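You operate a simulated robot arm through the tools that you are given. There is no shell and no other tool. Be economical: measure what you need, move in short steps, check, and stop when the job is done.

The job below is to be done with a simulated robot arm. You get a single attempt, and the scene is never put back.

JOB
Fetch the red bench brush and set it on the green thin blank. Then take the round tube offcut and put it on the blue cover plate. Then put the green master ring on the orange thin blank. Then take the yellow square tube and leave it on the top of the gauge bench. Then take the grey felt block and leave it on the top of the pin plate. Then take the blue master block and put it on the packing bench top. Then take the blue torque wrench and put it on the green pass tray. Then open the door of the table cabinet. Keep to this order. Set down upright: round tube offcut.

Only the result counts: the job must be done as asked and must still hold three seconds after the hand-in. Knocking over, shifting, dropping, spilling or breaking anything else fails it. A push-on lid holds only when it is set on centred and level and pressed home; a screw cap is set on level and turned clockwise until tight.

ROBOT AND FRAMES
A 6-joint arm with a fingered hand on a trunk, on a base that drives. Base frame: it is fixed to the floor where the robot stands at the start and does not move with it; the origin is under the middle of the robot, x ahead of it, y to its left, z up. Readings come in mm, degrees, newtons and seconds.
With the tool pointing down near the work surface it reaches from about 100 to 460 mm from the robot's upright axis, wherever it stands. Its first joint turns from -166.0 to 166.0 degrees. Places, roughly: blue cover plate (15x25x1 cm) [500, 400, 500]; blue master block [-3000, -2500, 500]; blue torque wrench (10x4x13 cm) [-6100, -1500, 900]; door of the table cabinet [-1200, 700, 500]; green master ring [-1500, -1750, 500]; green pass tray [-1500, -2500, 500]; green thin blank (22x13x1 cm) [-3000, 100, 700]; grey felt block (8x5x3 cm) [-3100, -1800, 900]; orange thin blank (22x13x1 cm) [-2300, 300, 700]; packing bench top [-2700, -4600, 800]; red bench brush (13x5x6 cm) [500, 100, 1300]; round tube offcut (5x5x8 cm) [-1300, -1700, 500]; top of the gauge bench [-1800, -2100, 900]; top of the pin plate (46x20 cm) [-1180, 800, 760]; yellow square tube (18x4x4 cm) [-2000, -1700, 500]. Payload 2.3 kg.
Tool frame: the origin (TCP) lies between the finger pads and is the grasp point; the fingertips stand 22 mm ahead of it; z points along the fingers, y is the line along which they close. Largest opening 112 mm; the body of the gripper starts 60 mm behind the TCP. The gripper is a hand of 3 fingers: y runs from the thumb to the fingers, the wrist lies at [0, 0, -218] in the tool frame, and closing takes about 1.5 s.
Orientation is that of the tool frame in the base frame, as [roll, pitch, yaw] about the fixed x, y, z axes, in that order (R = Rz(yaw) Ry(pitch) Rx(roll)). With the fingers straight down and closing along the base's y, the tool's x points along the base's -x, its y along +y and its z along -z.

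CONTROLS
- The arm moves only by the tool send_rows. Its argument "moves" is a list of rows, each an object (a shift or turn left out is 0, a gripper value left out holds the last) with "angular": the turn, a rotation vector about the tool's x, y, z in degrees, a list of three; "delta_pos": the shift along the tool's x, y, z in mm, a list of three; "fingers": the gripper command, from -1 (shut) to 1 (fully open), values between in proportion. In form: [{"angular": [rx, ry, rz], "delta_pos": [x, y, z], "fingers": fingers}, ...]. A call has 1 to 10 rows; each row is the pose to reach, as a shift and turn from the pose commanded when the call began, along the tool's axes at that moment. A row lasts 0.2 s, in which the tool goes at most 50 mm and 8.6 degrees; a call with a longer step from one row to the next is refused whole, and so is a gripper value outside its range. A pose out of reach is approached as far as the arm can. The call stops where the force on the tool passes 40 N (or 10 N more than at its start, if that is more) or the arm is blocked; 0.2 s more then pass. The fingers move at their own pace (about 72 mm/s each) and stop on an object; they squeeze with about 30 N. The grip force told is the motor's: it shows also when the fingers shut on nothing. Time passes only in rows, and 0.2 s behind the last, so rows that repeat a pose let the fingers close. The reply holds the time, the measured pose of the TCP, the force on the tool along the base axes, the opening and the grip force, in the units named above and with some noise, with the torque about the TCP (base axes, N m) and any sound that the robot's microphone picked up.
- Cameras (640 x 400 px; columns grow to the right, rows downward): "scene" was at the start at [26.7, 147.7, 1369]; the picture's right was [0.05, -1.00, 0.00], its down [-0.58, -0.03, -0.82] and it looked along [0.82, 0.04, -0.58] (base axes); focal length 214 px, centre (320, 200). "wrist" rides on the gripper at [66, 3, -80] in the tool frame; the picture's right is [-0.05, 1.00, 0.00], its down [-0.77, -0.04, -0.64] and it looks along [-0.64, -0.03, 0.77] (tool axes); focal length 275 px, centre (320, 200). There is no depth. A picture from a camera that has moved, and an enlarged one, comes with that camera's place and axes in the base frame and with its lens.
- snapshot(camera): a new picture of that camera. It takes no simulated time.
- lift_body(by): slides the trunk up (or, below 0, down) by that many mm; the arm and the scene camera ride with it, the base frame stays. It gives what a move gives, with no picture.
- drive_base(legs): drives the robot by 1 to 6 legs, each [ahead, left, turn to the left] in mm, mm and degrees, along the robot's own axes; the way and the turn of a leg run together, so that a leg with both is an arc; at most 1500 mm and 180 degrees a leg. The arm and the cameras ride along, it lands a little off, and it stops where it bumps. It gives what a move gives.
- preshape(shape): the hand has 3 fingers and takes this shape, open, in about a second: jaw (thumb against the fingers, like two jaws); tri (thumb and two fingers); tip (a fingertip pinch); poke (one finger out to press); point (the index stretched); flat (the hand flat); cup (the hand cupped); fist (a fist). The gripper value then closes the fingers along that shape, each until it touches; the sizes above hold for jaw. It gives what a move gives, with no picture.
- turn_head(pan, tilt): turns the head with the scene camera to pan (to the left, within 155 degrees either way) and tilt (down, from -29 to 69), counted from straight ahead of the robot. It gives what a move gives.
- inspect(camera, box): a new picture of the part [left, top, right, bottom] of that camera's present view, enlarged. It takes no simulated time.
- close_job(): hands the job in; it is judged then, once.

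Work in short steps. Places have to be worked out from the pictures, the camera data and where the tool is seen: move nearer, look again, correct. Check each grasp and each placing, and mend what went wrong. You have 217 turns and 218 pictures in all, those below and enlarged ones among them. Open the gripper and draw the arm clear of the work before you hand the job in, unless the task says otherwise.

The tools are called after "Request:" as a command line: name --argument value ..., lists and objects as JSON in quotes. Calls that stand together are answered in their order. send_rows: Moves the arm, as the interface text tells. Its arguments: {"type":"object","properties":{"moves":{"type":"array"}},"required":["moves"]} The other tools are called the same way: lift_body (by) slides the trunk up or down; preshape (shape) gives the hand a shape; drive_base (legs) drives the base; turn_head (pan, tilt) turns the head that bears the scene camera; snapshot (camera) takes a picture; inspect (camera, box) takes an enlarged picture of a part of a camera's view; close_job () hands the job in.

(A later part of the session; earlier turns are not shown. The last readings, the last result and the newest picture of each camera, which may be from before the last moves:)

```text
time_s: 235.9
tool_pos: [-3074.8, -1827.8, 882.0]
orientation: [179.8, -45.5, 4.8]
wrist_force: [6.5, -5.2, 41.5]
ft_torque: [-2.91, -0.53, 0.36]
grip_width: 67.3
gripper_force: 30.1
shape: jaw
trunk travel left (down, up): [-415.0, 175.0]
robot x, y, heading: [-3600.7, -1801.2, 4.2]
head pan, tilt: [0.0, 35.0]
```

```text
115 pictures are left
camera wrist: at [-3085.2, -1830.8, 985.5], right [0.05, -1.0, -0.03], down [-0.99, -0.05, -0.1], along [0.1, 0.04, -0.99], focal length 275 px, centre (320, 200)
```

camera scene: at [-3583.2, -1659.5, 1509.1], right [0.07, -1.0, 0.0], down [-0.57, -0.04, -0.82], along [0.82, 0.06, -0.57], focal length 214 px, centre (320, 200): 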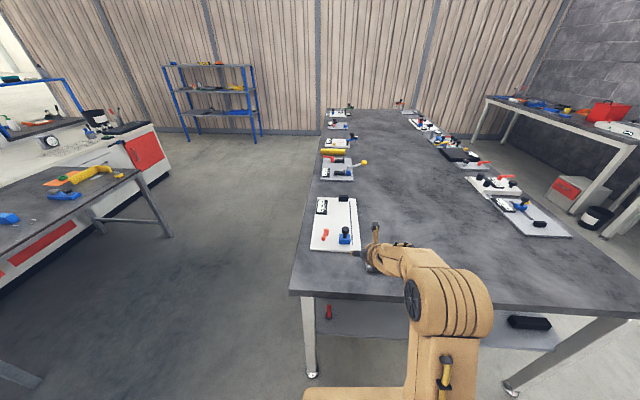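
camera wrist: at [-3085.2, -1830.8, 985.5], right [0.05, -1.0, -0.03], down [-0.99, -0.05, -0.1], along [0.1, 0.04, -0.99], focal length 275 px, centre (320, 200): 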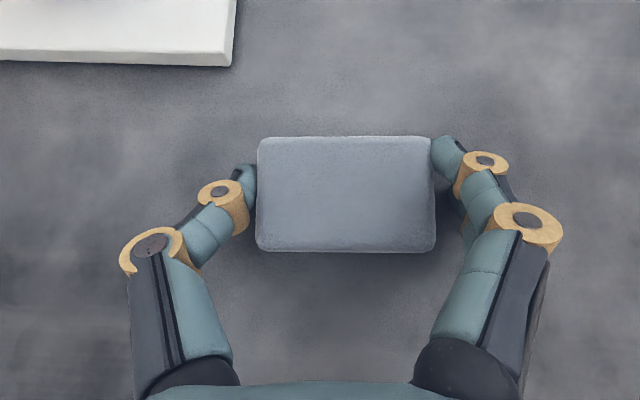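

Gripped; I lift and check that it holds.

Request:
send_rows --moves '[{"delta_pos": [4, 0, -4]}, {"delta_pos": [10, 0, -10]}, {"delta_pos": [25, 0, -25]}, {"delta_pos": [50, 0, -50]}]'

Request:
snapshot --camera "wrist"

```text
time_s: 236.9
tool_pos: [-3074.2, -1826.0, 948.9]
orientation: [-179.9, -45.0, 4.6]
wrist_force: [0.1, 0.0, 0.0]
ft_torque: [0.0, -0.01, 0.0]
grip_width: 66.4
gripper_force: 30.3
shape: jaw
trunk travel left (down, up): [-415.0, 175.0]
robot x, y, heading: [-3596.6, -1803.8, 4.2]
head pan, tilt: [0.0, 35.0]
```

```text
114 pictures are left
camera wrist: at [-3083.5, -1829.8, 1053.2], right [0.05, -1.0, -0.03], down [-0.99, -0.04, -0.1], along [0.09, 0.04, -0.99], focal length 275 px, centre (320, 200)
```

wrist: 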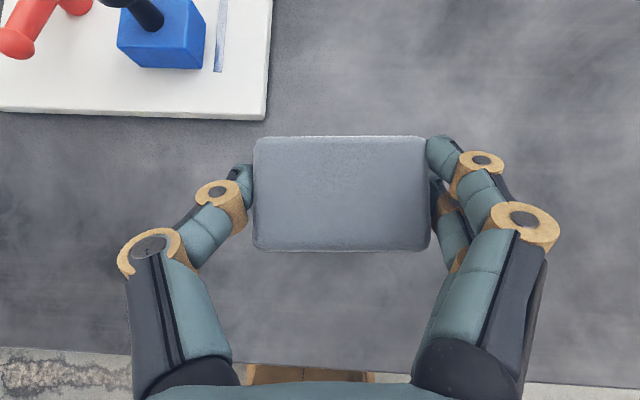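

Held level. I drive round to face the cabinet with the pin plate near (−1165, 828).

Request:
drive_base --legs '[[-350, 0, -4.2], [0, 1050, 0], [1400, 0, 0], [1350, 0, 0], [0, 0, 90], [600, 0, 0]]'

Request:
snapshot --camera "scene"

Request:
snapshot --camera "wrist"

```text
time_s: 263.8
tool_pos: [-1218.9, 483.8, 950.2]
orientation: [-180.0, -45.0, 93.1]
wrist_force: [-0.6, 0.9, -0.9]
ft_torque: [-0.05, 0.01, -0.01]
grip_width: 66.3
gripper_force: 30.3
shape: jaw
trunk travel left (down, up): [-415.0, 175.0]
robot x, y, heading: [-1254.7, -40.0, 93.2]
head pan, tilt: [0.0, 35.0]
```

```text
113 pictures are left
camera scene: at [-1397.3, -17.6, 1509.0], right [1.0, 0.05, 0.0], down [0.03, -0.57, -0.82], along [-0.04, 0.82, -0.57], focal length 214 px, centre (320, 200)
```

scene: 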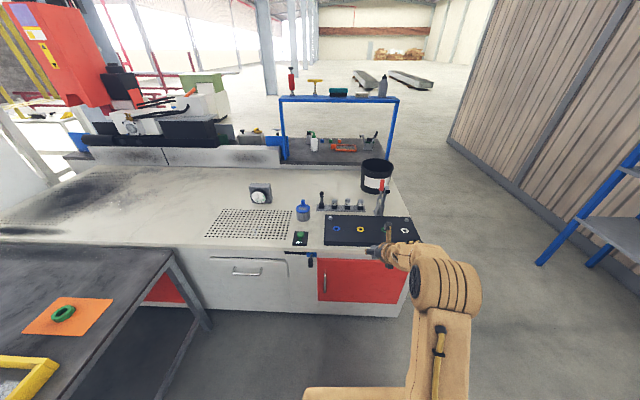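

```text
112 pictures are left
camera wrist: at [-1213.8, 474.3, 1053.2], right [1.0, 0.02, -0.03], down [0.02, -1.0, -0.1], along [-0.03, 0.1, -0.99], focal length 275 px, centre (320, 200)
```

wrist: 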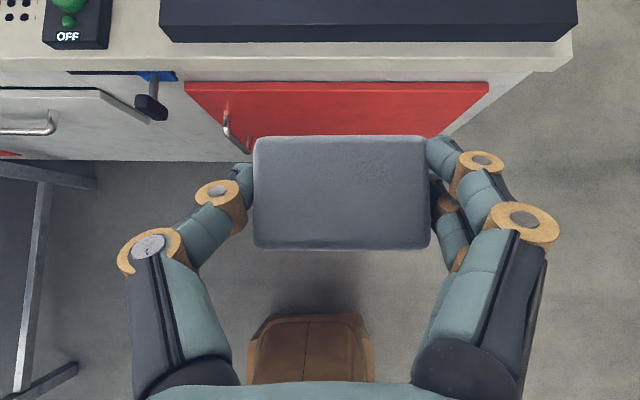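

The pin plate is at about x −1400…−945, y 688…888. I zoom in to choose a spot.

Request:
inspect --camera "scene" --box '[300, 170, 440, 258]'

```text
4.55 times, centred on (370, 214) of scene
camera zoom: at [-1397.3, -17.6, 1509.0], right [1.0, 0.05, 0.0], down [0.03, -0.57, -0.82], along [-0.04, 0.82, -0.57], focal length 975 px, centre (93, 136)
```

zoom: 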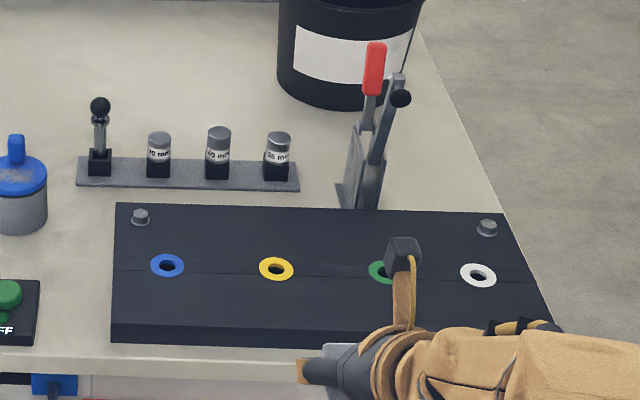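

I'll set the felt block between the blue and yellow holes, centre ≈(−1290, 765). I drive there.

Request:
drive_base --legs '[[285, 94, -3.2]]'

Request:
lift_body --by -100

Request:
snapshot --camera "wrist"

Request:
snapshot --camera "scene"

```text
time_s: 265.9
tool_pos: [-1285.7, 765.4, 950.4]
orientation: [-180.0, -44.9, 89.6]
wrist_force: [-0.6, 0.3, -0.8]
ft_torque: [0.02, 0.02, 0.0]
grip_width: 66.2
gripper_force: 30.6
shape: jaw
trunk travel left (down, up): [-415.0, 175.0]
robot x, y, heading: [-1353.9, 246.3, 89.2]
head pan, tilt: [0.0, 35.0]
```

```text
time_s: 267.2
tool_pos: [-1283.5, 766.7, 850.9]
orientation: [180.0, -45.1, 89.6]
wrist_force: [-0.5, -0.1, -0.5]
ft_torque: [-0.02, -0.02, 0.0]
grip_width: 66.3
gripper_force: 29.8
shape: jaw
trunk travel left (down, up): [-315.0, 275.0]
robot x, y, heading: [-1352.0, 243.7, 89.0]
head pan, tilt: [0.0, 35.0]
```

```text
110 pictures are left
camera wrist: at [-1281.3, 755.6, 953.4], right [1.0, -0.04, -0.03], down [-0.04, -0.99, -0.1], along [-0.03, 0.1, -0.99], focal length 275 px, centre (320, 200)
```

wrist: 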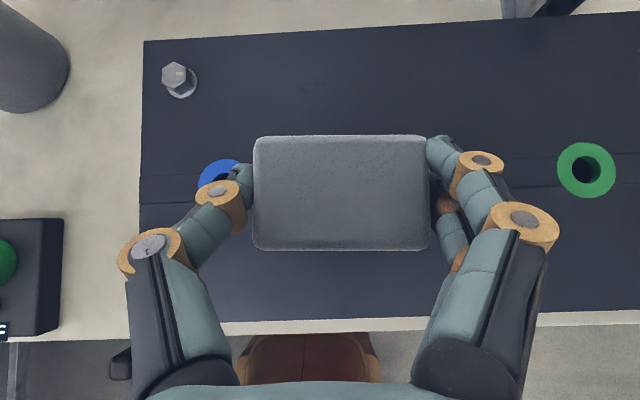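

```text
109 pictures are left
camera scene: at [-1494.6, 275.5, 1409.1], right [1.0, -0.01, 0.0], down [-0.01, -0.57, -0.82], along [0.01, 0.82, -0.57], focal length 214 px, centre (320, 200)
```

scene: 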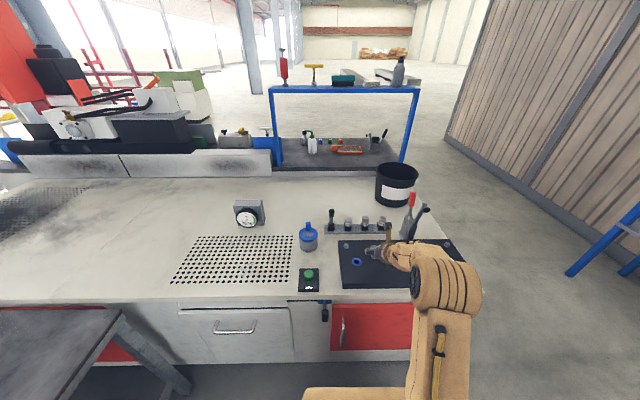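

Well placed over the plate. I lower to contact (expected TCP z≈790).

Request:
send_rows --moves '[{"delta_pos": [-10, 0, 10]}, {"delta_pos": [-20, 0, 20]}, {"delta_pos": [-30, 0, 30]}, {"delta_pos": [-34, 0, 34]}, {"delta_pos": [-37, 0, 37]}, {"delta_pos": [-40, 0, 40]}, {"delta_pos": [-42, 0, 42]}, {"delta_pos": [-44, 0, 44]}]'

Request:
snapshot --camera "wrist"

```text
time_s: 269.0
tool_pos: [-1285.4, 767.8, 795.7]
orientation: [179.5, -46.1, 90.3]
wrist_force: [0.2, -0.1, 16.7]
ft_torque: [0.11, -0.88, -0.08]
grip_width: 65.9
gripper_force: 29.6
shape: jaw
trunk travel left (down, up): [-315.0, 275.0]
robot x, y, heading: [-1353.4, 241.9, 89.1]
head pan, tilt: [0.0, 35.0]
stopped in row 8: the force on the tool passed its limit at 44 N (the readings are from after the stop); the commanded pose is now the measured one
```

```text
108 pictures are left
camera wrist: at [-1282.6, 756.1, 898.5], right [1.0, -0.03, -0.03], down [-0.04, -0.99, -0.12], along [-0.02, 0.12, -0.99], focal length 275 px, centre (320, 200)
```

wrist: 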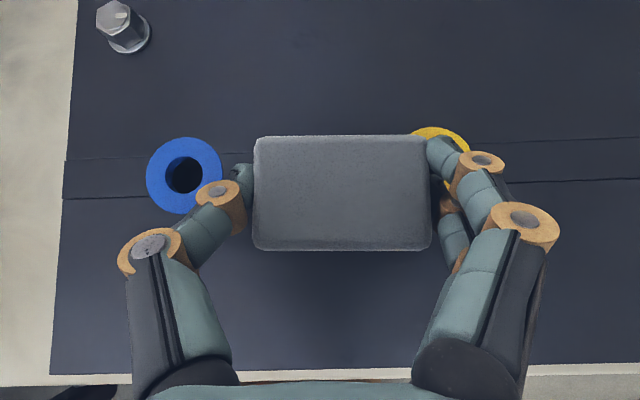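

In contact. I ease up, open and raise.

Request:
send_rows --moves '[{"delta_pos": [1.5, 0, -1.5]}, {"delta_pos": [1.5, 0, -1.5], "fingers": 0.75}, {"delta_pos": [1.5, 0, -1.5]}, {"delta_pos": [1.5, 0, -1.5]}, {"delta_pos": [12, 0, -12]}, {"delta_pos": [30, 0, -30]}, {"delta_pos": [60, 0, -60]}]'

Request:
snapshot --camera "wrist"

```text
time_s: 270.6
tool_pos: [-1283.9, 762.7, 868.4]
orientation: [179.5, -46.1, 90.2]
wrist_force: [-0.9, -0.2, 0.8]
ft_torque: [-0.02, 0.03, 0.0]
grip_width: 97.9
gripper_force: 0.0
shape: jaw
out of reach, approached as far as the arm can: row 7
trunk travel left (down, up): [-315.0, 275.0]
robot x, y, heading: [-1354.0, 244.1, 89.3]
head pan, tilt: [0.0, 35.0]
```

```text
107 pictures are left
camera wrist: at [-1281.7, 750.3, 970.2], right [1.0, -0.04, -0.03], down [-0.04, -0.99, -0.12], along [-0.02, 0.12, -0.99], focal length 275 px, centre (320, 200)
```

wrist: 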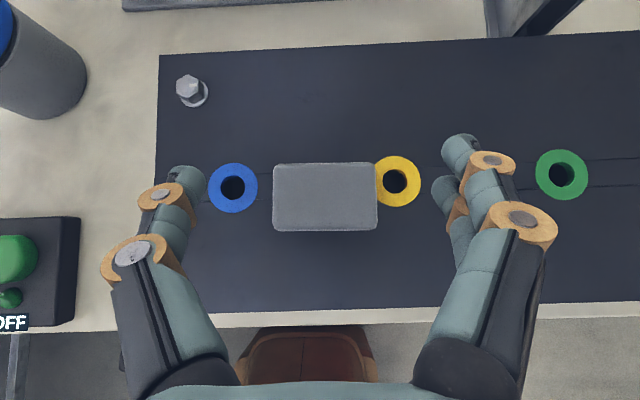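

The felt block lies on the pin plate. Next the blue master block on the south side of the gauge bench: I drive back, west and round the bench's end.

Request:
drive_base --legs '[[-950, 0, 0.8], [0, 1250, 0], [0, 1150, 0], [-1200, 0, 0], [-1150, 0, 0]]'

Request:
turn_head --pan -45 --tilt 30

Request:
snapshot --camera "scene"

Request:
turn_head --pan -135 --tilt 25

Request:
snapshot --camera "scene"

```text
time_s: 298.1
tool_pos: [-3705.8, -2554.1, 867.2]
orientation: [179.5, -46.2, 91.2]
wrist_force: [0.2, 0.6, 0.3]
ft_torque: [0.0, -0.02, 0.01]
grip_width: 97.7
gripper_force: 0.0
shape: jaw
trunk travel left (down, up): [-315.0, 275.0]
robot x, y, heading: [-3762.5, -3076.5, 90.0]
head pan, tilt: [0.0, 35.0]
```

```text
time_s: 299.2
tool_pos: [-3704.9, -2553.5, 866.9]
orientation: [179.5, -46.2, 91.2]
wrist_force: [0.9, 0.2, -0.5]
ft_torque: [-0.02, -0.01, -0.01]
grip_width: 97.8
gripper_force: 0.1
shape: jaw
trunk travel left (down, up): [-315.0, 275.0]
robot x, y, heading: [-3766.3, -3075.4, 90.1]
head pan, tilt: [-45.0, 30.0]
```

```text
106 pictures are left
camera scene: at [-3842.7, -3068.2, 1416.8], right [0.71, -0.7, 0.0], down [-0.35, -0.35, -0.87], along [0.61, 0.61, -0.5], focal length 214 px, centre (320, 200)
```

scene: 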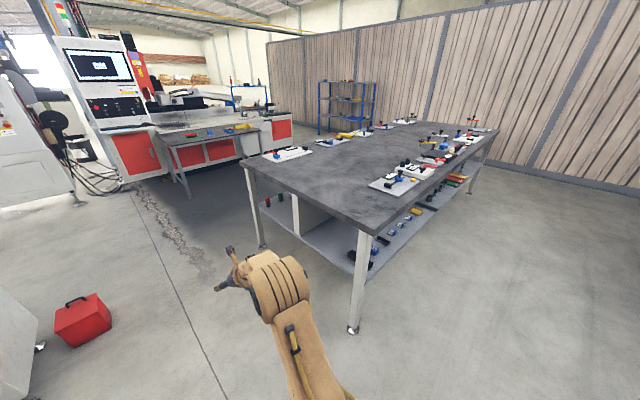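

```text
time_s: 300.9
tool_pos: [-3704.8, -2553.9, 866.5]
orientation: [179.5, -46.1, 91.2]
wrist_force: [0.1, 0.2, -0.4]
ft_torque: [0.0, -0.03, 0.0]
grip_width: 97.7
gripper_force: 0.0
shape: jaw
trunk travel left (down, up): [-315.0, 275.0]
robot x, y, heading: [-3769.0, -3074.9, 90.0]
head pan, tilt: [-135.0, 25.0]
```

```text
105 pictures are left
camera scene: at [-3841.1, -3197.3, 1424.8], right [-0.7, -0.71, 0.0], down [-0.3, 0.3, -0.91], along [0.64, -0.64, -0.42], focal length 214 px, centre (320, 200)
```

scene: 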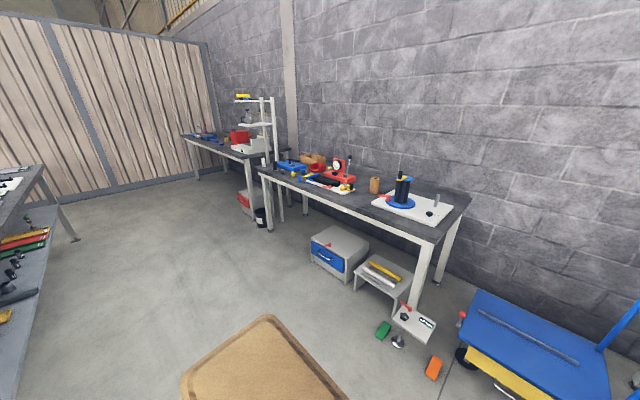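

I zoom into the south lower shelf to find the blue master block.

Request:
turn_head --pan -60 --tilt 30

Request:
inspect --camera "scene" --box '[240, 140, 440, 265]'

```text
time_s: 302.3
tool_pos: [-3704.7, -2553.9, 867.1]
orientation: [179.5, -46.3, 91.3]
wrist_force: [-0.3, 0.7, -0.5]
ft_torque: [0.03, -0.01, -0.03]
grip_width: 97.9
gripper_force: 0.2
shape: jaw
trunk travel left (down, up): [-315.0, 275.0]
robot x, y, heading: [-3761.8, -3072.5, 90.1]
head pan, tilt: [-60.0, 30.0]
```

```text
3.20 times, centred on (340, 202) of scene
camera zoom: at [-3828.2, -3087.0, 1416.9], right [0.5, -0.87, 0.0], down [-0.43, -0.25, -0.87], along [0.75, 0.43, -0.5], focal length 686 px, centre (256, 192)
```

zoom: 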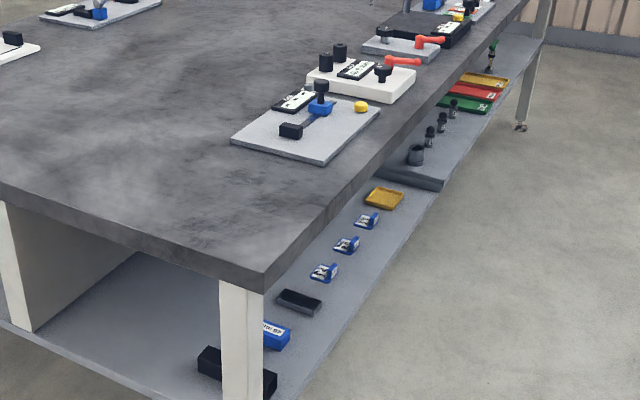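

The labelled blue block is second from the west end on the south shelf, roughly (−2930, −2580). I drive to face it from the south and lower the trunk.

Request:
drive_base --legs '[[-270, -820, 0]]'

Request:
lift_body --by -310

Request:
turn_head --pan 0 --tilt 35

Request:
snapshot --camera "scene"

Request:
snapshot --camera "wrist"

```text
time_s: 305.3
tool_pos: [-3215.0, -2710.9, 874.7]
orientation: [179.0, -47.2, 93.7]
wrist_force: [-17.3, -6.0, 20.5]
ft_torque: [-0.1, -0.51, -0.24]
grip_width: 79.6
gripper_force: 0.1
shape: jaw
trunk travel left (down, up): [-315.0, 275.0]
robot x, y, heading: [-3261.9, -3236.5, 90.5]
head pan, tilt: [-60.0, 30.0]
stopped in leg 1: the force on the tool passed its limit at 51 N (the readings are from after the stop); the commanded pose is now the measured one
```

```text
time_s: 305.7
tool_pos: [-3216.9, -2710.1, 874.8]
orientation: [178.8, -47.6, 94.0]
wrist_force: [-17.4, -4.5, 17.2]
ft_torque: [-0.06, -0.39, -0.18]
grip_width: 79.9
gripper_force: 0.1
shape: jaw
trunk travel left (down, up): [-313.0, 277.0]
robot x, y, heading: [-3263.9, -3228.7, 90.9]
head pan, tilt: [-60.0, 30.0]
stopped: the force on the tool passed its limit at 44 N (the readings are from after the stop); the commanded pose is now the measured one
```

```text
time_s: 307.0
tool_pos: [-3216.3, -2710.5, 874.4]
orientation: [178.8, -47.6, 93.9]
wrist_force: [-22.1, 6.6, 34.6]
ft_torque: [0.08, -0.97, 0.22]
grip_width: 79.6
gripper_force: 0.1
shape: jaw
trunk travel left (down, up): [-313.0, 277.0]
robot x, y, heading: [-3256.7, -3230.4, 90.9]
head pan, tilt: [0.0, 35.0]
```

```text
103 pictures are left
camera scene: at [-3409.6, -3208.2, 1406.5], right [1.0, 0.01, 0.0], down [0.01, -0.57, -0.82], along [-0.01, 0.82, -0.57], focal length 214 px, centre (320, 200)
```

scene: 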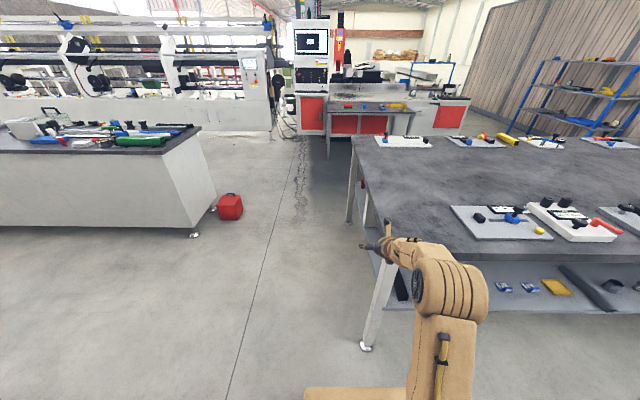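

```text
102 pictures are left
camera wrist: at [-3213.6, -2724.1, 977.3], right [1.0, 0.02, -0.02], down [0.02, -0.99, -0.14], along [-0.02, 0.14, -0.99], focal length 275 px, centre (320, 200)
```

wrist: 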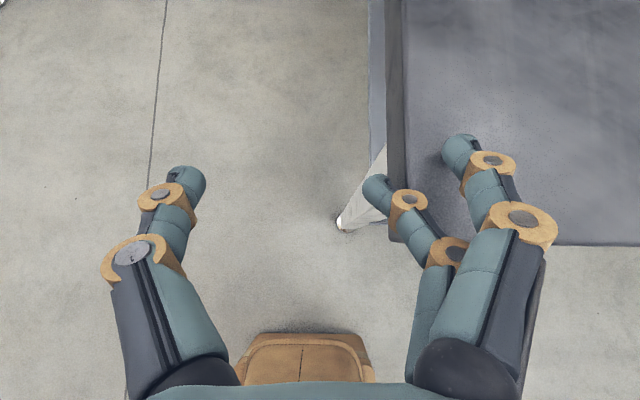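

A finger met the bench corner on the diagonal. I move left away from it, then back, before going on.

Request:
drive_base --legs '[[0, 120, 0], [-220, 0, 0]]'

Request:
lift_body --by -310

Request:
snapshot --camera "scene"

```text
time_s: 309.5
tool_pos: [-3331.0, -2926.8, 872.2]
orientation: [179.3, -47.3, 93.2]
wrist_force: [0.4, -0.1, 0.4]
ft_torque: [0.03, -0.03, 0.01]
grip_width: 98.2
gripper_force: 0.1
shape: jaw
trunk travel left (down, up): [-313.0, 277.0]
robot x, y, heading: [-3384.8, -3449.4, 90.5]
head pan, tilt: [0.0, 35.0]
```

```text
time_s: 312.6
tool_pos: [-3330.8, -2925.9, 562.0]
orientation: [179.3, -47.4, 93.2]
wrist_force: [0.3, -0.3, 0.0]
ft_torque: [0.02, 0.03, 0.02]
grip_width: 97.9
gripper_force: 0.0
shape: jaw
trunk travel left (down, up): [-3.0, 587.0]
robot x, y, heading: [-3381.0, -3448.9, 90.3]
head pan, tilt: [0.0, 35.0]
```

```text
101 pictures are left
camera scene: at [-3524.7, -3421.1, 1096.9], right [1.0, 0.01, 0.0], down [0.0, -0.57, -0.82], along [-0.01, 0.82, -0.57], focal length 214 px, centre (320, 200)
```

scene: 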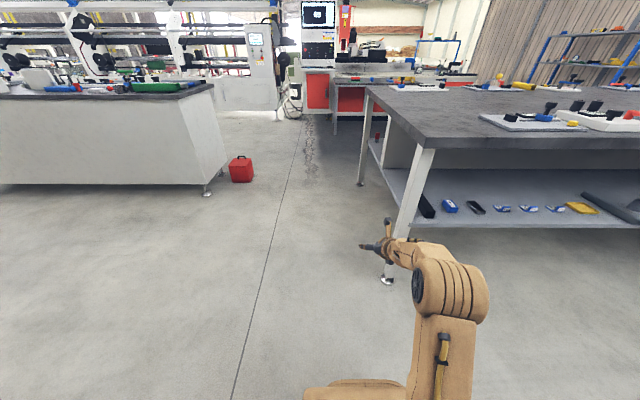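

The bench foot is where it was before. Blue block ≈(−2908, −2595). I drive right to line up.

Request:
drive_base --legs '[[0, -420, -0.3], [130, 0, 0]]'

Request:
snapshot --camera "scene"

Request:
snapshot --camera "wrist"

```text
time_s: 316.1
tool_pos: [-2899.5, -2791.6, 561.2]
orientation: [179.2, -47.2, 92.3]
wrist_force: [0.2, 0.8, -0.6]
ft_torque: [0.02, 0.0, 0.0]
grip_width: 98.0
gripper_force: 0.0
shape: jaw
trunk travel left (down, up): [-3.0, 587.0]
robot x, y, heading: [-2959.8, -3314.6, 89.8]
head pan, tilt: [0.0, 35.0]
```

```text
100 pictures are left
camera scene: at [-3099.5, -3283.7, 1096.9], right [1.0, -0.01, 0.0], down [0.0, -0.57, -0.82], along [0.01, 0.82, -0.57], focal length 214 px, centre (320, 200)
```

scene: 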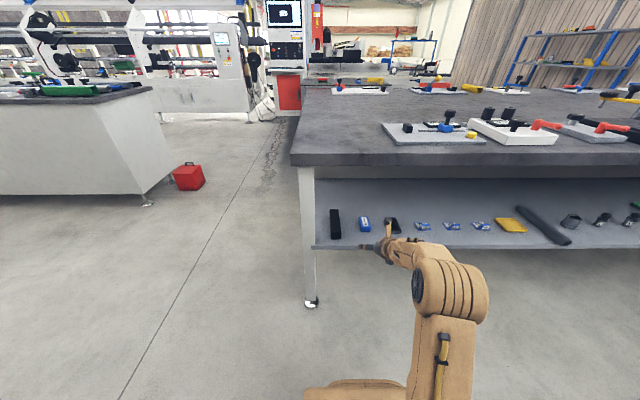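

```text
99 pictures are left
camera wrist: at [-2896.3, -2804.8, 664.5], right [1.0, 0.0, -0.02], down [0.0, -0.99, -0.14], along [-0.02, 0.14, -0.99], focal length 275 px, centre (320, 200)
```

wrist: 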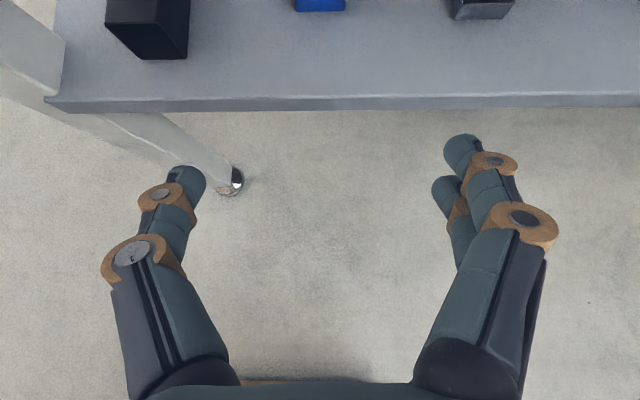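

I zoom on the block for its size and orientation.

Request:
inspect --camera "scene" --box '[310, 190, 440, 271]'

```text
4.92 times, centred on (375, 230) of scene
camera zoom: at [-3099.5, -3283.7, 1096.9], right [1.0, -0.01, 0.0], down [0.0, -0.57, -0.82], along [0.01, 0.82, -0.57], focal length 1056 px, centre (49, 50)
```

zoom: 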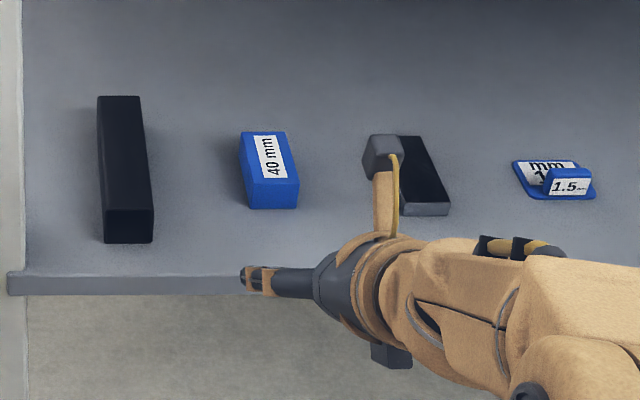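

Block: about 44 (x) × 68 (y) × 30 mm, centre ≈(−2899, −2575). I trim the tool pose and drive in above it.

Request:
send_rows --moves '[{"angular": [-1.6, -2.2, 1.6], "delta_pos": [-14, 0, -14]}, {"angular": [-1.6, -2.2, 1.6], "delta_pos": [-14, 0, -14], "fingers": 0.45}]'

Request:
drive_base --legs '[[225, 0, 0]]'

Request:
snapshot --camera "wrist"

```text
time_s: 316.7
tool_pos: [-2897.1, -2811.9, 558.9]
orientation: [179.1, -45.4, 89.9]
wrist_force: [-0.3, -0.1, 0.0]
ft_torque: [-0.02, 0.01, -0.01]
grip_width: 81.6
gripper_force: 0.0
shape: jaw
trunk travel left (down, up): [-3.0, 587.0]
robot x, y, heading: [-2959.2, -3314.2, 89.8]
head pan, tilt: [0.0, 35.0]
```

```text
time_s: 318.4
tool_pos: [-2892.6, -2593.6, 559.1]
orientation: [179.2, -45.3, 89.8]
wrist_force: [0.0, 0.1, 0.8]
ft_torque: [-0.01, -0.03, 0.0]
grip_width: 81.3
gripper_force: 0.0
shape: jaw
trunk travel left (down, up): [-3.0, 587.0]
robot x, y, heading: [-2956.0, -3098.8, 89.8]
head pan, tilt: [0.0, 35.0]
```

```text
97 pictures are left
camera wrist: at [-2890.6, -2604.0, 663.0], right [1.0, -0.05, -0.02], down [-0.05, -0.99, -0.1], along [-0.02, 0.1, -0.99], focal length 275 px, centre (320, 200)
```

wrist: 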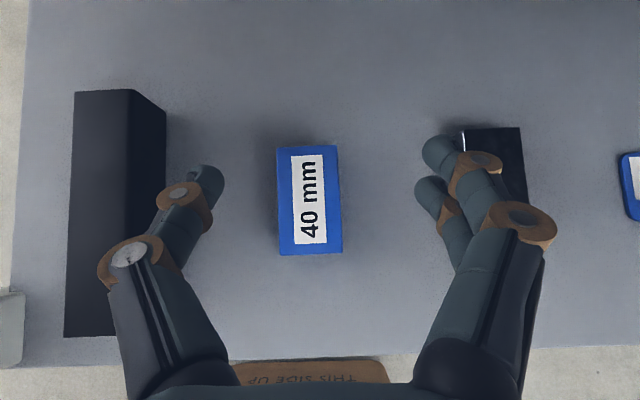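

I shift 7 mm, go down around the block and close.

Request:
send_rows --moves '[{"delta_pos": [-8, -7.5, 20]}, {"delta_pos": [-20, -7.5, 34]}, {"delta_pos": [-32, -7.5, 46]}, {"delta_pos": [-42, -7.5, 56]}, {"delta_pos": [-42, -7.5, 56], "fingers": -1}, {"delta_pos": [-42, -7.5, 56]}, {"delta_pos": [-42, -7.5, 56]}, {"delta_pos": [-42, -7.5, 56]}, {"delta_pos": [-42, -7.5, 56]}]'

Request:
snapshot --camera "wrist"

```text
time_s: 320.4
tool_pos: [-2898.8, -2583.4, 492.0]
orientation: [179.2, -45.4, 89.8]
wrist_force: [-0.3, 1.1, -1.0]
ft_torque: [0.0, -0.03, 0.01]
grip_width: 33.7
gripper_force: 29.9
shape: jaw
trunk travel left (down, up): [-3.0, 587.0]
robot x, y, heading: [-2951.6, -3100.2, 89.3]
head pan, tilt: [0.0, 35.0]
```

```text
96 pictures are left
camera wrist: at [-2896.8, -2593.4, 594.5], right [1.0, -0.05, -0.02], down [-0.05, -0.99, -0.1], along [-0.02, 0.1, -0.99], focal length 275 px, centre (320, 200)
```

wrist: 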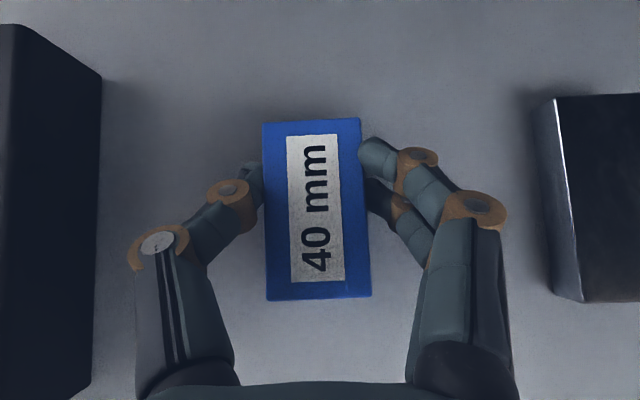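

Good grasp. Lift.

Request:
send_rows --moves '[{"delta_pos": [8, 0, -8]}, {"delta_pos": [18, 0, -18]}, {"delta_pos": [30, 0, -30]}, {"delta_pos": [38, 0, -38]}]'

Request:
snapshot --camera "wrist"

```text
time_s: 321.4
tool_pos: [-2900.2, -2583.8, 544.8]
orientation: [179.2, -45.4, 89.7]
wrist_force: [0.2, -0.8, -6.4]
ft_torque: [0.05, -0.02, -0.01]
grip_width: 33.6
gripper_force: 29.5
shape: jaw
trunk travel left (down, up): [-3.0, 587.0]
robot x, y, heading: [-2957.3, -3093.9, 89.0]
head pan, tilt: [0.0, 35.0]
```

```text
95 pictures are left
camera wrist: at [-2897.9, -2593.9, 647.5], right [1.0, -0.05, -0.02], down [-0.05, -0.99, -0.1], along [-0.02, 0.1, -0.99], focal length 275 px, centre (320, 200)
```

wrist: 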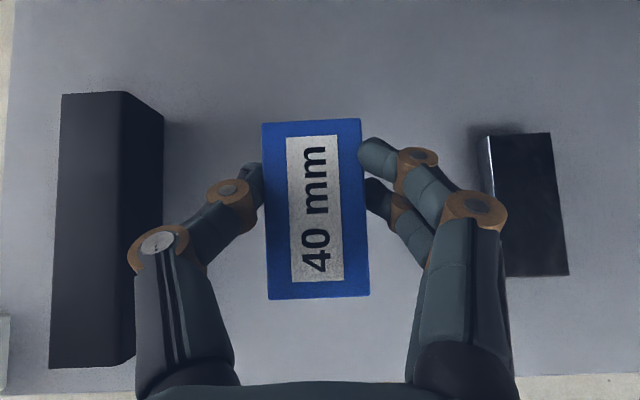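

Held (0.65 kg). I back off, turn round to the packing bench and raise the trunk.

Request:
drive_base --legs '[[-260, 0, 0], [0, 0, 181]]'

Request:
lift_body --by 390

Request:
snapshot --camera "scene"

```text
refused: 181 is not a number from -180 to 180
```

```text
time_s: 323.1
tool_pos: [-2911.9, -2661.5, 626.8]
orientation: [-178.3, -31.4, 87.9]
wrist_force: [-0.6, -2.3, -6.2]
ft_torque: [0.05, -0.03, 0.0]
grip_width: 33.0
gripper_force: 30.2
shape: jaw
trunk travel left (down, up): [-153.0, 437.0]
robot x, y, heading: [-2954.0, -3097.1, 89.4]
head pan, tilt: [0.0, 35.0]
stopped: the arm was blocked; the commanded pose is now the measured one
```

```text
94 pictures are left
camera scene: at [-3098.9, -3074.3, 1251.7], right [1.0, -0.01, 0.0], down [-0.01, -0.57, -0.82], along [0.01, 0.82, -0.57], focal length 214 px, centre (320, 200)
```

scene: 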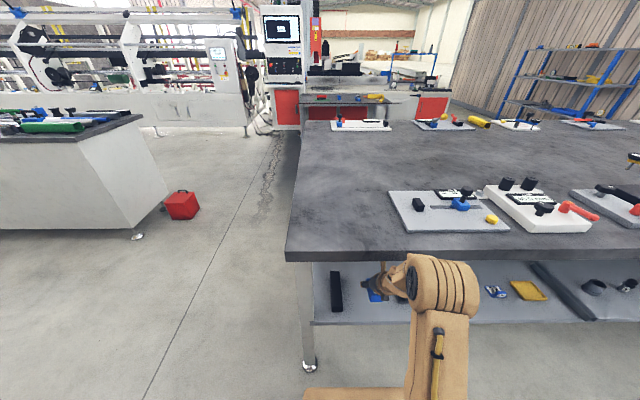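

The drive was refused and the lift jammed the arm under the bench top. I lower again at once, checking alone.

Request:
lift_body --by -70

Request:
snapshot --camera "scene"

Request:
snapshot --camera "wrist"

```text
time_s: 324.2
tool_pos: [-2910.8, -2657.1, 548.8]
orientation: [-178.2, -30.9, 87.8]
wrist_force: [0.1, 0.0, -6.6]
ft_torque: [0.03, 0.0, 0.02]
grip_width: 33.0
gripper_force: 29.7
shape: jaw
trunk travel left (down, up): [-83.0, 507.0]
robot x, y, heading: [-2956.8, -3097.5, 89.3]
head pan, tilt: [0.0, 35.0]
```

```text
93 pictures are left
camera scene: at [-3097.1, -3063.8, 1177.1], right [1.0, -0.01, 0.0], down [-0.01, -0.57, -0.82], along [0.01, 0.82, -0.57], focal length 214 px, centre (320, 200)
```

scene: 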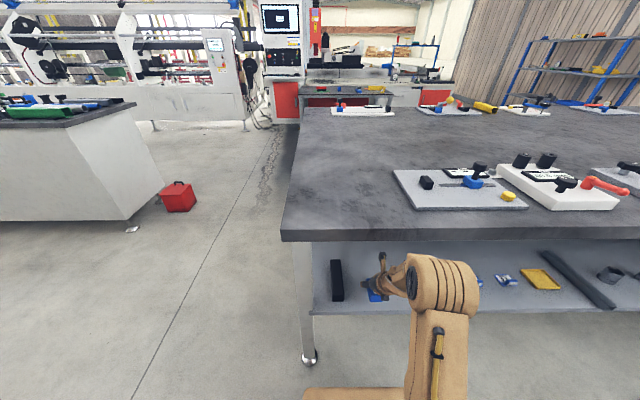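

```text
92 pictures are left
camera wrist: at [-2904.5, -2641.2, 650.8], right [1.0, -0.06, -0.05], down [-0.05, -0.99, 0.15], along [-0.06, -0.15, -0.99], focal length 275 px, centre (320, 200)
```

wrist: 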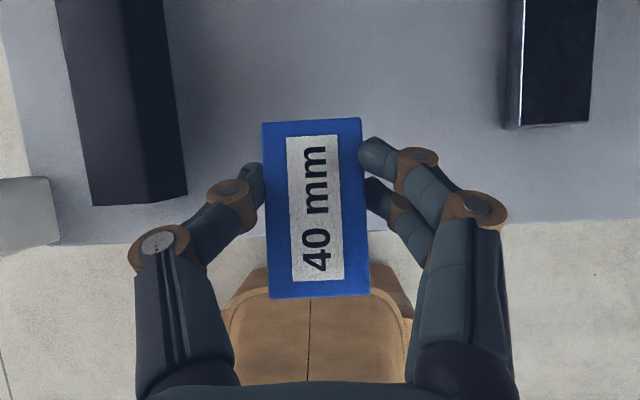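

Freed; block still held and nothing visibly displaced. I back out.

Request:
drive_base --legs '[[-300, 0, 0], [0, 0, 180]]'

Request:
snapshot --camera "scene"

```text
time_s: 333.6
tool_pos: [-3013.1, -3844.4, 549.0]
orientation: [-178.2, -31.0, -93.1]
wrist_force: [-0.6, 0.6, -5.9]
ft_torque: [-0.02, 0.01, 0.03]
grip_width: 33.4
gripper_force: 30.2
shape: jaw
trunk travel left (down, up): [-83.0, 507.0]
robot x, y, heading: [-2961.9, -3407.8, -91.9]
head pan, tilt: [0.0, 35.0]
```

```text
91 pictures are left
camera scene: at [-2822.7, -3435.2, 1177.1], right [-1.0, 0.03, 0.0], down [0.02, 0.57, -0.82], along [-0.02, -0.82, -0.57], focal length 214 px, centre (320, 200)
```

scene: 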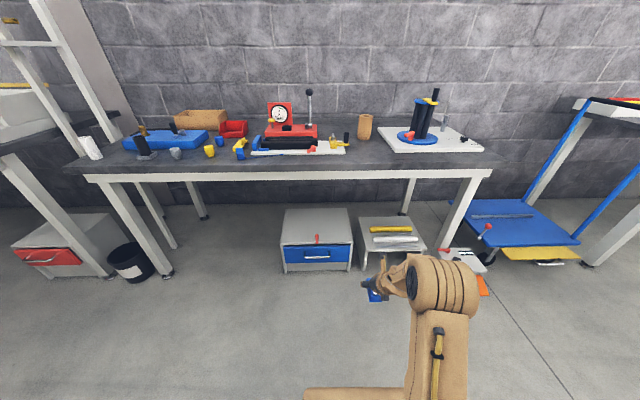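

I raise the trunk to look over the packing bench.

Request:
lift_body --by 380

Request:
snapshot --camera "scene"

Request:
inspect --camera "scene" --box '[300, 160, 460, 260]'

```text
time_s: 337.3
tool_pos: [-3013.0, -3843.8, 928.5]
orientation: [-178.2, -31.0, -93.2]
wrist_force: [0.0, -0.3, -6.2]
ft_torque: [-0.04, 0.0, 0.02]
grip_width: 33.2
gripper_force: 30.3
shape: jaw
trunk travel left (down, up): [-463.0, 127.0]
robot x, y, heading: [-2962.1, -3408.1, -91.6]
head pan, tilt: [0.0, 35.0]
```

```text
90 pictures are left
camera scene: at [-2822.7, -3435.5, 1557.0], right [-1.0, 0.03, 0.0], down [0.02, 0.57, -0.82], along [-0.02, -0.82, -0.57], focal length 214 px, centre (320, 200)
```

scene: 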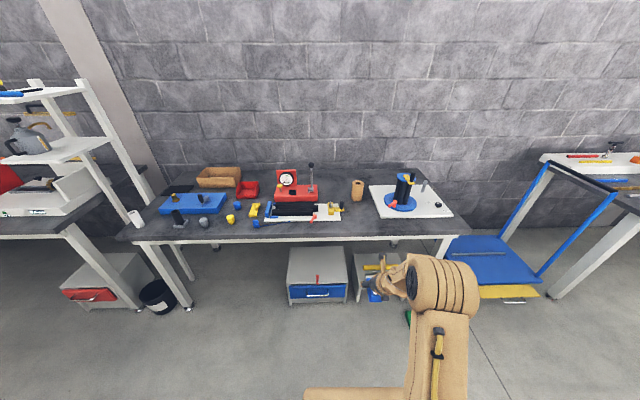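

```text
4.00 times, centred on (380, 210) of scene
camera zoom: at [-2822.7, -3435.5, 1557.0], right [-1.0, 0.03, 0.0], down [0.02, 0.57, -0.82], along [-0.02, -0.82, -0.57], focal length 858 px, centre (80, 160)
```

zoom: 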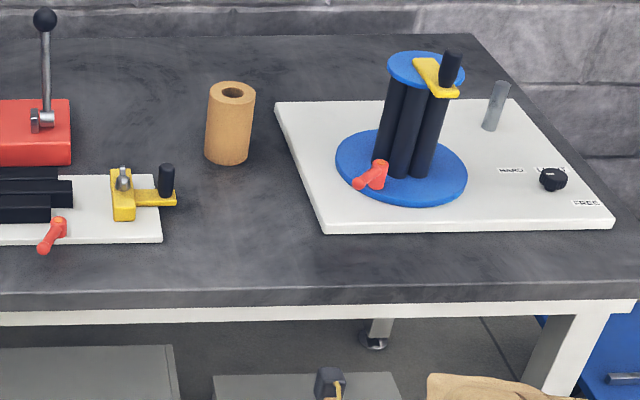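

Free spot on the packing bench at about (−3080, −4350), top z≈770. I restore the tool to 45° so the block is level.

Request:
send_rows --moves '[{"angular": [0, 5, 0]}, {"angular": [0, 10, 0]}, {"angular": [0, 14.3, 0]}, {"angular": [0, 14.3, 0]}]'

Request:
snapshot --camera "wrist"

```text
time_s: 338.3
tool_pos: [-3014.4, -3844.4, 929.6]
orientation: [-177.8, -45.2, -93.8]
wrist_force: [0.1, 0.4, -7.1]
ft_torque: [0.0, 0.04, 0.01]
grip_width: 33.2
gripper_force: 30.1
shape: jaw
out of reach, approached as far as the arm can: row 1
trunk travel left (down, up): [-463.0, 127.0]
robot x, y, heading: [-2964.7, -3406.6, -91.8]
head pan, tilt: [0.0, 35.0]
```

```text
88 pictures are left
camera wrist: at [-3019.2, -3833.4, 1032.0], right [-1.0, 0.07, -0.06], down [0.08, 0.99, -0.1], along [0.05, -0.1, -0.99], focal length 275 px, centre (320, 200)
```

wrist: 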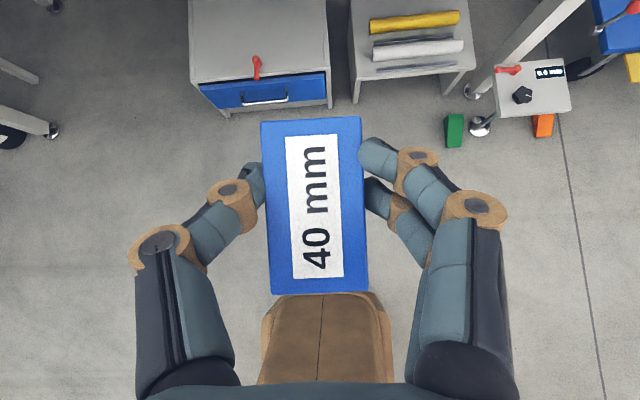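

I drive toward the bench, staying short of the boxes beneath it.

Request:
drive_base --legs '[[470, -60, 1.8]]'

Request:
snapshot --camera "wrist"

Request:
snapshot --camera "scene"

```text
time_s: 341.1
tool_pos: [-3058.3, -4304.6, 928.6]
orientation: [-177.8, -45.3, -91.3]
wrist_force: [0.5, 0.3, -7.1]
ft_torque: [0.01, 0.01, -0.01]
grip_width: 33.2
gripper_force: 29.5
shape: jaw
trunk travel left (down, up): [-463.0, 127.0]
robot x, y, heading: [-3024.0, -3859.9, -89.1]
head pan, tilt: [0.0, 35.0]
```

```text
87 pictures are left
camera wrist: at [-3063.2, -4293.9, 1031.9], right [-1.0, 0.03, -0.06], down [0.03, 0.99, -0.1], along [0.06, -0.1, -0.99], focal length 275 px, centre (320, 200)
```

wrist: 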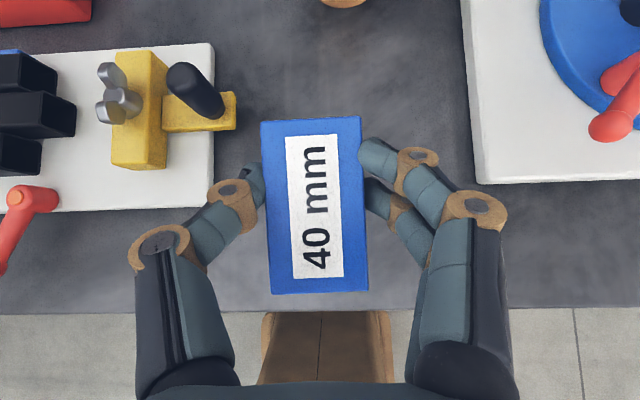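

```text
86 pictures are left
camera scene: at [-2883.8, -3888.0, 1557.1], right [-1.0, -0.01, 0.0], down [-0.01, 0.57, -0.82], along [0.01, -0.82, -0.57], focal length 214 px, centre (320, 200)
```

scene: 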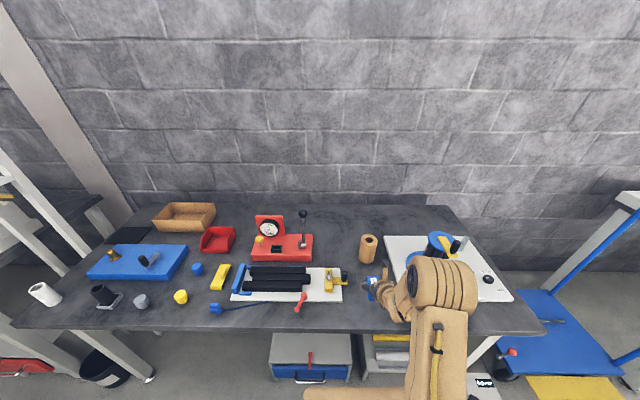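

The gap is good. I move 40 mm forward, level the roll, then lower the trunk 90 mm.

Request:
send_rows --moves '[{"angular": [-1, 0, 0], "delta_pos": [14, 6, 14]}, {"angular": [-2.2, 0, 0], "delta_pos": [28, 12, 28]}, {"angular": [-2.2, 0, 0], "delta_pos": [28, 12, 28]}]'

Request:
lift_body --by -90

Request:
snapshot --camera "wrist"

```text
time_s: 341.9
tool_pos: [-3069.3, -4342.9, 928.7]
orientation: [-179.9, -45.3, -91.3]
wrist_force: [-0.8, -0.3, -5.9]
ft_torque: [-0.01, -0.01, -0.01]
grip_width: 32.9
gripper_force: 30.7
shape: jaw
trunk travel left (down, up): [-463.0, 127.0]
robot x, y, heading: [-3024.6, -3864.9, -89.3]
head pan, tilt: [0.0, 35.0]
```

```text
time_s: 343.1
tool_pos: [-3068.2, -4343.9, 837.8]
orientation: [179.9, -45.3, -91.4]
wrist_force: [-0.2, 0.2, -6.4]
ft_torque: [0.03, 0.01, 0.02]
grip_width: 33.0
gripper_force: 30.2
shape: jaw
trunk travel left (down, up): [-373.0, 217.0]
robot x, y, heading: [-3026.2, -3858.5, -89.2]
head pan, tilt: [0.0, 35.0]
```

```text
85 pictures are left
camera wrist: at [-3071.7, -4332.7, 942.1], right [-1.0, 0.06, -0.03], down [0.06, 0.99, -0.1], along [0.03, -0.1, -0.99], focal length 275 px, centre (320, 200)
```

wrist: 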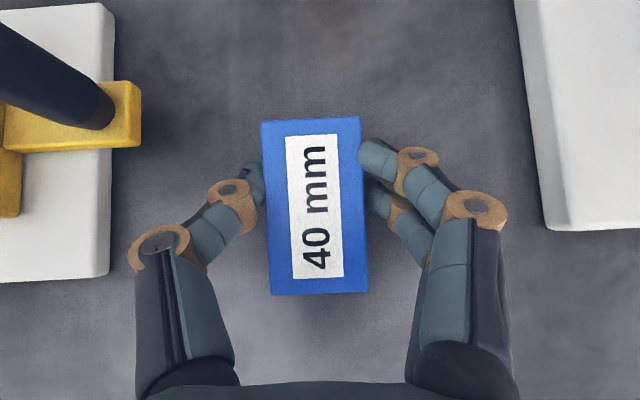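

I lower slowly to contact.

Request:
send_rows --moves '[{"delta_pos": [-5, 0, 5]}, {"delta_pos": [-10, 0, 10]}, {"delta_pos": [-15, 0, 15]}, {"delta_pos": [-19, 0, 19]}, {"delta_pos": [-22, 0, 22]}, {"delta_pos": [-25, 0, 25]}, {"delta_pos": [-28, 0, 28]}, {"delta_pos": [-31, 0, 31]}, {"delta_pos": [-34, 0, 34]}]'

Request:
snapshot --camera "wrist"

```text
time_s: 343.8
tool_pos: [-3067.8, -4345.4, 828.8]
orientation: [179.7, -46.8, -90.7]
wrist_force: [1.6, 7.1, 24.0]
ft_torque: [-0.07, -0.08, 0.05]
grip_width: 34.6
gripper_force: 30.6
shape: jaw
trunk travel left (down, up): [-373.0, 217.0]
robot x, y, heading: [-3024.3, -3866.0, -89.3]
head pan, tilt: [0.0, 35.0]
stopped in row 3: the force on the tool passed its limit at 44 N (the readings are from after the stop); the commanded pose is now the measured one
```

```text
84 pictures are left
camera wrist: at [-3070.8, -4331.6, 932.7], right [-1.0, 0.05, -0.03], down [0.05, 0.99, -0.13], along [0.02, -0.13, -0.99], focal length 275 px, centre (320, 200)
```

wrist: 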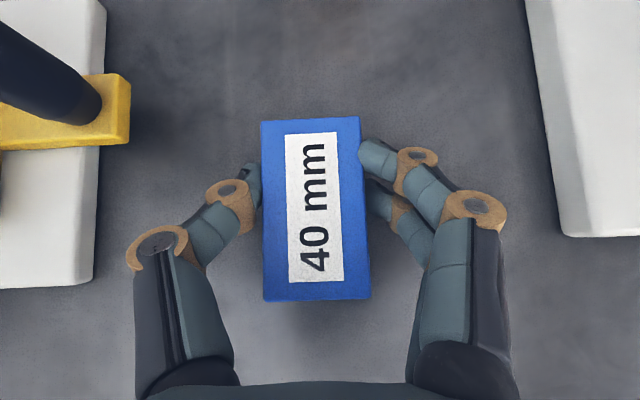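

Contact on the bench top. Ease up, open, and raise.

Request:
send_rows --moves '[{"delta_pos": [1.5, 0, -1.5]}, {"delta_pos": [1.5, 0, -1.5], "fingers": 0.2}, {"delta_pos": [1.5, 0, -1.5]}, {"delta_pos": [1.5, 0, -1.5]}, {"delta_pos": [12, 0, -12]}, {"delta_pos": [30, 0, -30]}, {"delta_pos": [50, 0, -55]}, {"delta_pos": [50, 0, -85]}]'

Request:
snapshot --camera "wrist"

```text
time_s: 345.6
tool_pos: [-3068.1, -4320.7, 924.0]
orientation: [179.8, -46.2, -91.0]
wrist_force: [0.1, -0.1, -0.6]
ft_torque: [0.02, -0.01, 0.02]
grip_width: 66.9
gripper_force: 0.0
shape: jaw
trunk travel left (down, up): [-373.0, 217.0]
robot x, y, heading: [-3023.6, -3866.0, -89.0]
head pan, tilt: [0.0, 35.0]
```

```text
83 pictures are left
camera wrist: at [-3069.7, -4307.3, 1025.4], right [-1.0, 0.05, -0.03], down [0.06, 0.99, -0.12], along [0.02, -0.12, -0.99], focal length 275 px, centre (320, 200)
```

wrist: 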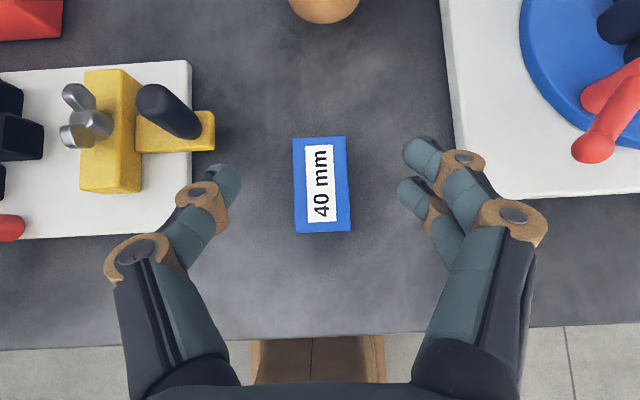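

Master block is placed. Next the torque wrench far west near (−6100, −1500). I back off and look west.

Request:
drive_base --legs '[[-650, 0, -1]]'

Request:
turn_head --pan -100 --tilt 20

Request:
snapshot --camera "scene"

```text
time_s: 349.2
tool_pos: [-3079.0, -3671.7, 921.1]
orientation: [179.8, -46.1, -92.1]
wrist_force: [0.3, 0.6, 0.0]
ft_torque: [0.01, -0.02, -0.01]
grip_width: 66.8
gripper_force: 0.0
shape: jaw
trunk travel left (down, up): [-373.0, 217.0]
robot x, y, heading: [-3027.6, -3213.5, -90.2]
head pan, tilt: [0.0, 35.0]
```

```text
time_s: 351.0
tool_pos: [-3078.9, -3670.7, 921.7]
orientation: [179.9, -46.1, -92.1]
wrist_force: [-0.7, -0.1, 0.6]
ft_torque: [0.01, 0.02, 0.04]
grip_width: 66.9
gripper_force: 0.1
shape: jaw
trunk travel left (down, up): [-373.0, 217.0]
robot x, y, heading: [-3027.7, -3214.3, -90.4]
head pan, tilt: [-100.0, 20.0]
```

```text
82 pictures are left
camera scene: at [-2978.3, -3135.4, 1490.9], right [0.18, 0.98, 0.0], down [0.34, -0.06, -0.94], along [-0.92, 0.17, -0.34], focal length 214 px, centre (320, 200)
```

scene: 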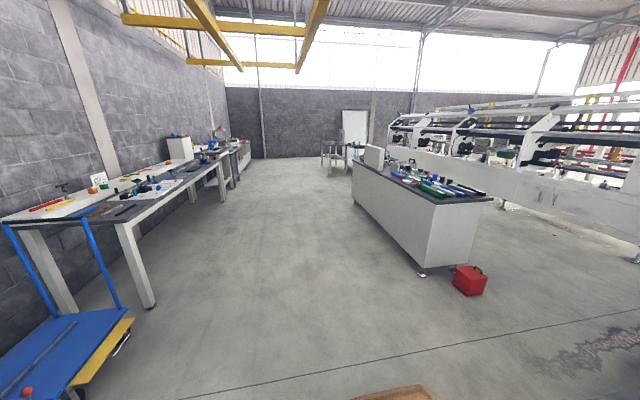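

The white bench spans x −4560…−6630 with its south face at y≈−1735 and a free aisle. I turn round and drive west sideways.

Request:
drive_base --legs '[[0, 0, 180], [0, 1480, 0], [280, 1400, 0], [280, 0, 0]]'

Request:
turn_head --pan 0 --tilt 30

Request:
snapshot --camera "scene"

```text
time_s: 373.8
tool_pos: [-5829.0, -2183.8, 921.3]
orientation: [179.9, -46.2, 89.0]
wrist_force: [-0.6, -0.7, 0.4]
ft_torque: [0.01, 0.02, 0.02]
grip_width: 66.8
gripper_force: 0.2
shape: jaw
trunk travel left (down, up): [-373.0, 217.0]
robot x, y, heading: [-5876.6, -2639.3, 90.7]
head pan, tilt: [-100.0, 20.0]
```

```text
time_s: 375.5
tool_pos: [-5829.5, -2183.4, 922.3]
orientation: [179.7, -46.2, 89.1]
wrist_force: [0.4, 0.0, -0.4]
ft_torque: [0.0, 0.0, -0.02]
grip_width: 67.1
gripper_force: 0.0
shape: jaw
trunk travel left (down, up): [-373.0, 217.0]
robot x, y, heading: [-5872.8, -2645.3, 90.7]
head pan, tilt: [0.0, 30.0]
```

```text
81 pictures are left
camera scene: at [-6015.5, -2611.0, 1474.9], right [1.0, 0.01, 0.0], down [0.01, -0.5, -0.87], along [-0.01, 0.87, -0.5], focal length 214 px, centre (320, 200)
```

scene: 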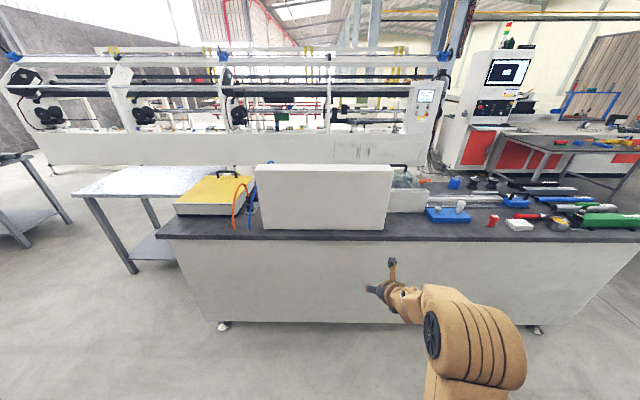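

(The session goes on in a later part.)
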